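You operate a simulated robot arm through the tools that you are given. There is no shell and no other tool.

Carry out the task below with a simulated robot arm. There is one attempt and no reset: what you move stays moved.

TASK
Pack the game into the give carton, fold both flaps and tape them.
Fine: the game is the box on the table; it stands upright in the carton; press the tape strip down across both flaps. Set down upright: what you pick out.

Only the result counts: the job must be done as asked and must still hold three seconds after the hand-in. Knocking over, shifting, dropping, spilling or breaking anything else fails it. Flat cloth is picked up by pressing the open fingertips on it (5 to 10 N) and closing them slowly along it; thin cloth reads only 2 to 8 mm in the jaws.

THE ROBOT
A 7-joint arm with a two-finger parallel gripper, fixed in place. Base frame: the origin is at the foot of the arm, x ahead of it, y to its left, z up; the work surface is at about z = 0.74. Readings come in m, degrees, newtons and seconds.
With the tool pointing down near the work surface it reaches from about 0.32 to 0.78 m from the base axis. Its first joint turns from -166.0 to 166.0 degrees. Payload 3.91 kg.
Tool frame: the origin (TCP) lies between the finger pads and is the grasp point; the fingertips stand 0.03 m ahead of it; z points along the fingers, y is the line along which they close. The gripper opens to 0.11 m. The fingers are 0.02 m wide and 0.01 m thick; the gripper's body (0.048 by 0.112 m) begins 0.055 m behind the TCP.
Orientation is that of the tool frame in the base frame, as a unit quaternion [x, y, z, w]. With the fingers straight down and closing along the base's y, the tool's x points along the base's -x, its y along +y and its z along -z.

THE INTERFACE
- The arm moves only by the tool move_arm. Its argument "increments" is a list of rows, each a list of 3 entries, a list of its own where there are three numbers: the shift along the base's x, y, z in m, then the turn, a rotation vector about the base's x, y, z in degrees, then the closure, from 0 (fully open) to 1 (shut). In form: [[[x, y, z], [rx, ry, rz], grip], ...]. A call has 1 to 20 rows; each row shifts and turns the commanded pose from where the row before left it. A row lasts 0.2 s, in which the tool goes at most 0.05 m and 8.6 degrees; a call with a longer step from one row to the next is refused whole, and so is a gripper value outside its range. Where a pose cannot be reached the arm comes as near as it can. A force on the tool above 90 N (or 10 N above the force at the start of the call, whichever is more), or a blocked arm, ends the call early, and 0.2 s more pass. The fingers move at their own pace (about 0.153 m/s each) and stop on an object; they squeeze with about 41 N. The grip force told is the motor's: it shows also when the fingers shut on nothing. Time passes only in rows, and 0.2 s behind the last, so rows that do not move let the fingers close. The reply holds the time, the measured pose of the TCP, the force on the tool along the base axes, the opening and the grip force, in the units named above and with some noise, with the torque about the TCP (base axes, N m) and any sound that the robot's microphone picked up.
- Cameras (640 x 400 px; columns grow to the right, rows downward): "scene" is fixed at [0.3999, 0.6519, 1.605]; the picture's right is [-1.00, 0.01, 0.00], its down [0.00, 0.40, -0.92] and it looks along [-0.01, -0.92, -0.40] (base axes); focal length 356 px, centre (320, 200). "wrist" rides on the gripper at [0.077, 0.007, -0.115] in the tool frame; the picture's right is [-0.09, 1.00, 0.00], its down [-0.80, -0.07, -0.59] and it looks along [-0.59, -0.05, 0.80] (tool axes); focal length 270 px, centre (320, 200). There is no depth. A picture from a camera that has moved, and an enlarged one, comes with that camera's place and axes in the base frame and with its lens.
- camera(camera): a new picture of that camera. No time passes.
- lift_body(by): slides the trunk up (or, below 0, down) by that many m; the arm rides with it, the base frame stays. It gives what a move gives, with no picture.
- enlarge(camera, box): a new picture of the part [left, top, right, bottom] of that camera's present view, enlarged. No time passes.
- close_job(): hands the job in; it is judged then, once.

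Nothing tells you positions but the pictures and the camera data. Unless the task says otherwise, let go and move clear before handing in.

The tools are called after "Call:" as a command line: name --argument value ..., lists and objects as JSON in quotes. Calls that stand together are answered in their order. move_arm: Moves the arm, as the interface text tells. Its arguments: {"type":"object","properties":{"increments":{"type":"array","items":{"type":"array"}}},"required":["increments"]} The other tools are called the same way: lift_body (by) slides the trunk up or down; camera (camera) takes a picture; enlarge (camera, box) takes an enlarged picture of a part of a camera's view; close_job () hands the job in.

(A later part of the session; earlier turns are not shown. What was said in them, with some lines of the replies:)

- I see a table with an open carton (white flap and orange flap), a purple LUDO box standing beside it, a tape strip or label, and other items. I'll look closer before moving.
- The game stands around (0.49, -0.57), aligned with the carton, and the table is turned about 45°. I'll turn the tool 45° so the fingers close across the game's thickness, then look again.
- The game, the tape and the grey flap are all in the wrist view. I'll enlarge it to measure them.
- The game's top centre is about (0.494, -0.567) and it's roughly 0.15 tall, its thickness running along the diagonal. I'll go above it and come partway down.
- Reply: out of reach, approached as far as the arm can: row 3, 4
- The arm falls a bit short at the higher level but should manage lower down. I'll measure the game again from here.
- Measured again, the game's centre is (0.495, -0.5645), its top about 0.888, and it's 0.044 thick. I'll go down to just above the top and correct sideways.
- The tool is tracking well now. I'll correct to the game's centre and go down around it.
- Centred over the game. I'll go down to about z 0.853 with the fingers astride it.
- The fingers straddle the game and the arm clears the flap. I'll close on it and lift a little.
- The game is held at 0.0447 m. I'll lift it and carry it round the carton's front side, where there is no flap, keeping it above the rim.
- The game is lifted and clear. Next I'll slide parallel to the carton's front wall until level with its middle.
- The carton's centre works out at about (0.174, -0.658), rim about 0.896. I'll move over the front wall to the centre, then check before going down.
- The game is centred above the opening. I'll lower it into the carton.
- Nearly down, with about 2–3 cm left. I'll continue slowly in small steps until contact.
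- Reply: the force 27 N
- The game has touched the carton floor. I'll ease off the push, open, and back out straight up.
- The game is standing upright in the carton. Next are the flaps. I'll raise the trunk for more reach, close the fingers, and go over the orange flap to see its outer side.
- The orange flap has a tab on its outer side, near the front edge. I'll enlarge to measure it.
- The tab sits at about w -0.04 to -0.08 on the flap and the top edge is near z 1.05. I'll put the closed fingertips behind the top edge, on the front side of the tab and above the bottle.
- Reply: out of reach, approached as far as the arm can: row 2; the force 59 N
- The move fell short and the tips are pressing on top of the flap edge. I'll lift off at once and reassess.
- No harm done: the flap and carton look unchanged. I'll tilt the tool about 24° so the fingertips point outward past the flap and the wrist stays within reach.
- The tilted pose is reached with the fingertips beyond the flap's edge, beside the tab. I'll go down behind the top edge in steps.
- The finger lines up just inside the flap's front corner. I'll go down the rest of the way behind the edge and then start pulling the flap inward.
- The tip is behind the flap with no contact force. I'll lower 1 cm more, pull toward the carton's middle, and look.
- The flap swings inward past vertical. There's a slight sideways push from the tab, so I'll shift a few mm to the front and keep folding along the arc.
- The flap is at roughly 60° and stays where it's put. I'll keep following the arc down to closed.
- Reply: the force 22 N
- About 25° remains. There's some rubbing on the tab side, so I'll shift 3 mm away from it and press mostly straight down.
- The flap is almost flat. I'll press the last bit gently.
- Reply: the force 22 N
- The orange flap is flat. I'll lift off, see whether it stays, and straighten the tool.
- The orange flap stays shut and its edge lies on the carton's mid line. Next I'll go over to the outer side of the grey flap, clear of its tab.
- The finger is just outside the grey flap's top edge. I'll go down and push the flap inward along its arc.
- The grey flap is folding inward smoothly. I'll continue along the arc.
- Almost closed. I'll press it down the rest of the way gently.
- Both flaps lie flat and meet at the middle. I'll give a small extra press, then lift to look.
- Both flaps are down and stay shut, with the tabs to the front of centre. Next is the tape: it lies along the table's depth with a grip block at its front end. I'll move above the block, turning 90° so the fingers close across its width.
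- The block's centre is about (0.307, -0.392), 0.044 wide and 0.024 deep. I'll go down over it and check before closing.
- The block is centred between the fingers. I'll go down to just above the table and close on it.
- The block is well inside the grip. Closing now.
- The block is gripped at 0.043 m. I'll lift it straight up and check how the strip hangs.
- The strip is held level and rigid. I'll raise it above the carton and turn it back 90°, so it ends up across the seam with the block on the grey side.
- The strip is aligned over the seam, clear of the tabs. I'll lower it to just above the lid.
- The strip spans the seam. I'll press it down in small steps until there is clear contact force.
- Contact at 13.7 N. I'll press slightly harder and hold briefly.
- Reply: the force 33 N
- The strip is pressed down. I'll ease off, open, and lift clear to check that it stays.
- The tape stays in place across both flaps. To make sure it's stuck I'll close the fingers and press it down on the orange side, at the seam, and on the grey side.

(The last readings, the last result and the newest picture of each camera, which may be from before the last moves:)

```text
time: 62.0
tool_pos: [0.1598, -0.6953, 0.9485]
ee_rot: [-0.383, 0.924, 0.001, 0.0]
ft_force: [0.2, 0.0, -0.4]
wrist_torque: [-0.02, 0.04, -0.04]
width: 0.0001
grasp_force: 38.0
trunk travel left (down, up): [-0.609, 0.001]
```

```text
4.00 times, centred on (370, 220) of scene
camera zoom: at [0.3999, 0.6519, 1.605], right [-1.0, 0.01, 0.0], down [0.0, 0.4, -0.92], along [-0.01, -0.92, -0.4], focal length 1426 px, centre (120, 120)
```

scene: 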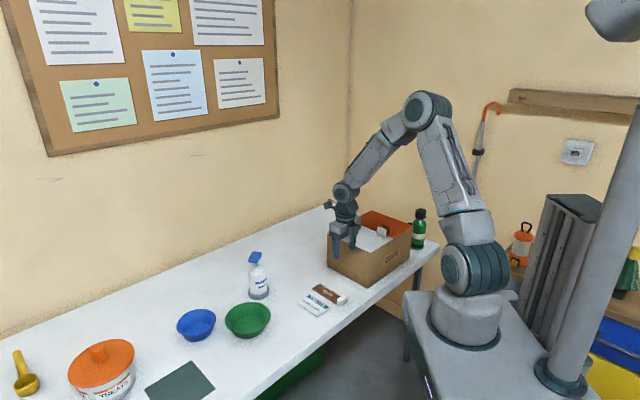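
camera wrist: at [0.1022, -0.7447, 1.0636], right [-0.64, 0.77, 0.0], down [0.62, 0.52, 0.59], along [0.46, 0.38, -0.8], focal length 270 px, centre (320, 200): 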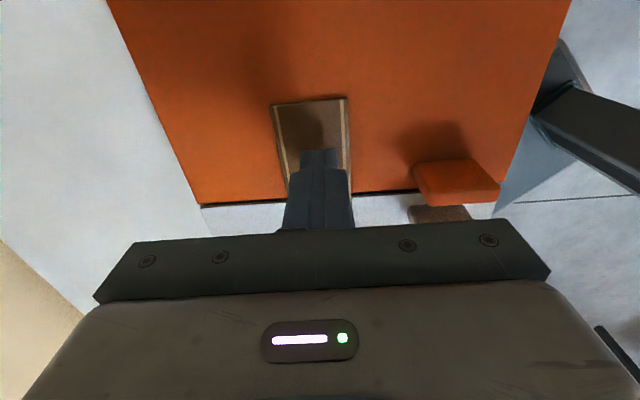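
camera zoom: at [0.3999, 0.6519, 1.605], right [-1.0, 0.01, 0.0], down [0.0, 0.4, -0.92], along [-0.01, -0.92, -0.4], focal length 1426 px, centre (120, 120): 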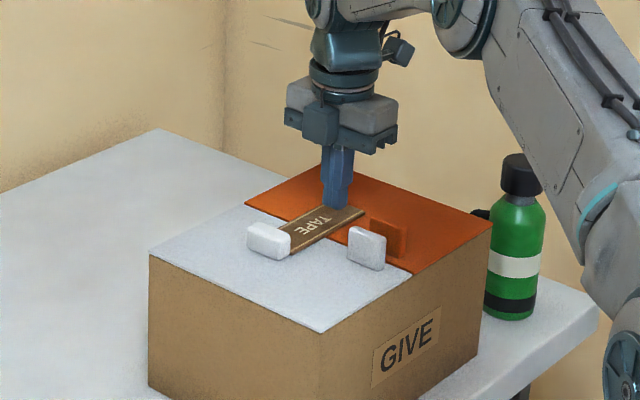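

The fingertips are centred over the strip on the orange flap. I'll press down in small steps.

Call:
move_arm --increments '[[[0, 0, -0.005], [0, 0, 0], 1.0], [[0, 0, -0.003], [0, 0, 0], 1.0], [[0, 0, -0.002], [0, 0, 0], 1.0], [[0, 0, -0.002], [0, 0, 0], 1.0], [[0, 0, 0], [0, 0, 0], 1.0]]'

```text
time: 63.2
tool_pos: [0.1618, -0.6956, 0.9385]
ee_rot: [-0.382, 0.924, -0.003, 0.0]
ft_force: [0.2, -0.4, 10.5]
wrist_torque: [0.01, 0.0, -0.08]
width: 0.0
grasp_force: 37.9
trunk travel left (down, up): [-0.609, 0.001]
```

Call:
move_arm --increments '[[[0, 0, -0.002], [0, 0, 0], 1.0], [[0, 0, 0], [0, 0, 0], 1.0], [[0, 0, 0], [0, 0, 0], 1.0], [[0, 0, 0.012], [0, 0, 0], 1.0], [[0.0125, 0.0125, 0], [0, 0, 0], 1.0], [[0.0125, 0.0125, 0], [0, 0, 0], 1.0], [[0, 0, -0.006], [0, 0, 0], 1.0], [[0, 0, -0.004], [0, 0, 0], 1.0], [[0, 0, -0.002], [0, 0, 0], 1.0], [[0, 0, 0], [0, 0, 0], 1.0]]'

```text
time: 65.4
tool_pos: [0.1875, -0.6707, 0.9376]
ee_rot: [-0.383, 0.924, -0.002, 0.0]
ft_force: [1.2, 3.5, 19.3]
wrist_torque: [0.12, -0.04, -0.06]
width: 0.0002
grasp_force: 37.1
trunk travel left (down, up): [-0.609, 0.001]
```

Pressed at the seam with 19 N. Next the grey side, then I'll lift clear.

Call:
move_arm --increments '[[[0, 0, 0], [0, 0, 0], 1.0], [[0, 0, 0.012], [0, 0, 0], 1.0], [[0.0125, 0.0125, 0], [0, 0, 0], 1.0], [[0.0125, 0.0125, 0], [0, 0, 0], 1.0], [[0, 0, -0.006], [0, 0, 0], 1.0], [[0, 0, -0.004], [0, 0, 0], 1.0], [[0, 0, -0.002], [0, 0, 0], 1.0], [[0, 0, 0], [0, 0, 0], 1.0]]'

```text
time: 67.2
tool_pos: [0.211, -0.6454, 0.9393]
ee_rot: [-0.383, 0.924, -0.003, -0.001]
ft_force: [0.5, -5.5, 21.5]
wrist_torque: [-0.12, 0.01, -0.01]
width: 0.0
grasp_force: 37.3
trunk travel left (down, up): [-0.609, 0.001]
```

Call:
move_arm --increments '[[[0, 0, 0], [0, 0, 0], 1.0], [[0, 0, 0.01], [0, 0, 0], 1.0], [[0, 0, 0.03], [0, 0, 0], 1.0], [[0, 0, 0.04], [0, 0, 0], 1.0], [[0, 0, 0.04], [0, 0, 0], 1.0], [[0, 0, 0.04], [0, 0, 0], 1.0], [[-0.01, 0.03, 0.03], [0, 0, 0], 1.0], [[-0.01, 0.04, 0], [0, 0, 0], 1.0], [[-0.01, 0.04, 0], [0, 0, 0], 1.0], [[-0.01, 0.04, 0], [0, 0, 0], 1.0], [[0, 0.0, 0], [0, 0, 0], 1.0], [[0, 0, 0], [0, 0, 0], 1.0]]'

Call:
camera --camera "wrist"

Call:
enlarge --camera "scene" --box '[310, 170, 430, 270]'

Call:
camera --camera "scene"

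```text
time: 69.8
tool_pos: [0.1727, -0.496, 1.1278]
ee_rot: [-0.383, 0.924, 0.0, 0.001]
ft_force: [0.0, 0.1, 0.3]
wrist_torque: [-0.03, -0.01, 0.0]
width: 0.0001
grasp_force: 37.9
trunk travel left (down, up): [-0.609, 0.001]
```

```text
taken
camera wrist: at [0.1134, -0.5442, 1.2418], right [-0.64, 0.77, 0.0], down [0.62, 0.52, 0.59], along [0.46, 0.38, -0.8], focal length 270 px, centre (320, 200)
```

wrist: 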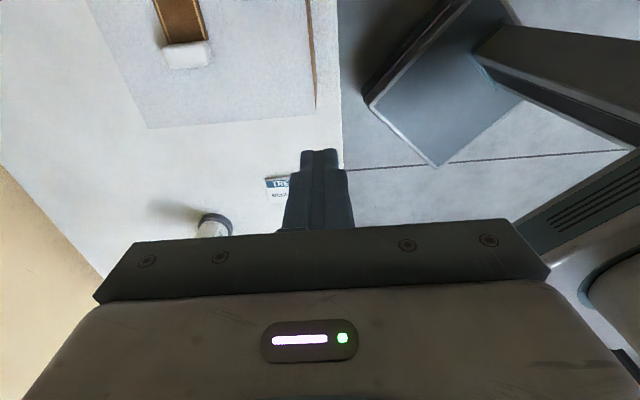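

```text
4.00 times, centred on (370, 220) of scene
camera zoom: at [0.3999, 0.6519, 1.605], right [-1.0, 0.01, 0.0], down [0.0, 0.4, -0.92], along [-0.01, -0.92, -0.4], focal length 1426 px, centre (120, 120)
```

zoom: 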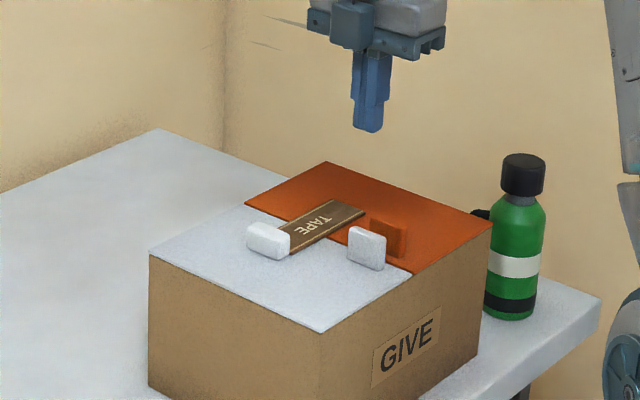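

```text
taken
```

scene: 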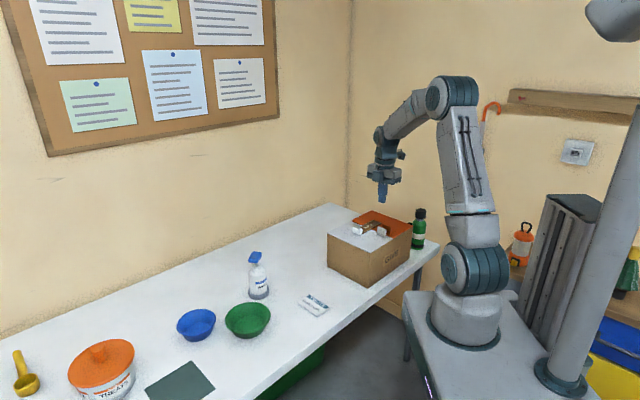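

The carton is closed and the tape lies flat across both flaps. The game is inside, nothing else on the table has moved, and the arm is clear, so I'm handing in.

Call:
close_job

```text
The job is handed in.
```

I packed the game and handed the job in; the reply only confirmed the hand-in, so I don't know yet how it was judged.

- **Game:** it was standing upright at the bottom of the "GIVE" carton when I last saw it, before the second flap closed.
- **Flaps:** both are folded flat and stayed shut when I let go. They meet at the middle of the carton.
- **Tape:** the strip lies across both flaps, clear of the two pull tabs. I pressed it down on the orange side, at the seam and on the grey side with roughly 10 to 30 N. It stayed put when I lifted off.
- **Rest of the table:** in the last picture nothing else had moved, and the arm was clear.

While reaching for the orange flap, the arm fell short and its fingertips pressed on the flap's top edge with about 57 N. I lifted off at once, saw no damage, and the flap folded normally afterwards.
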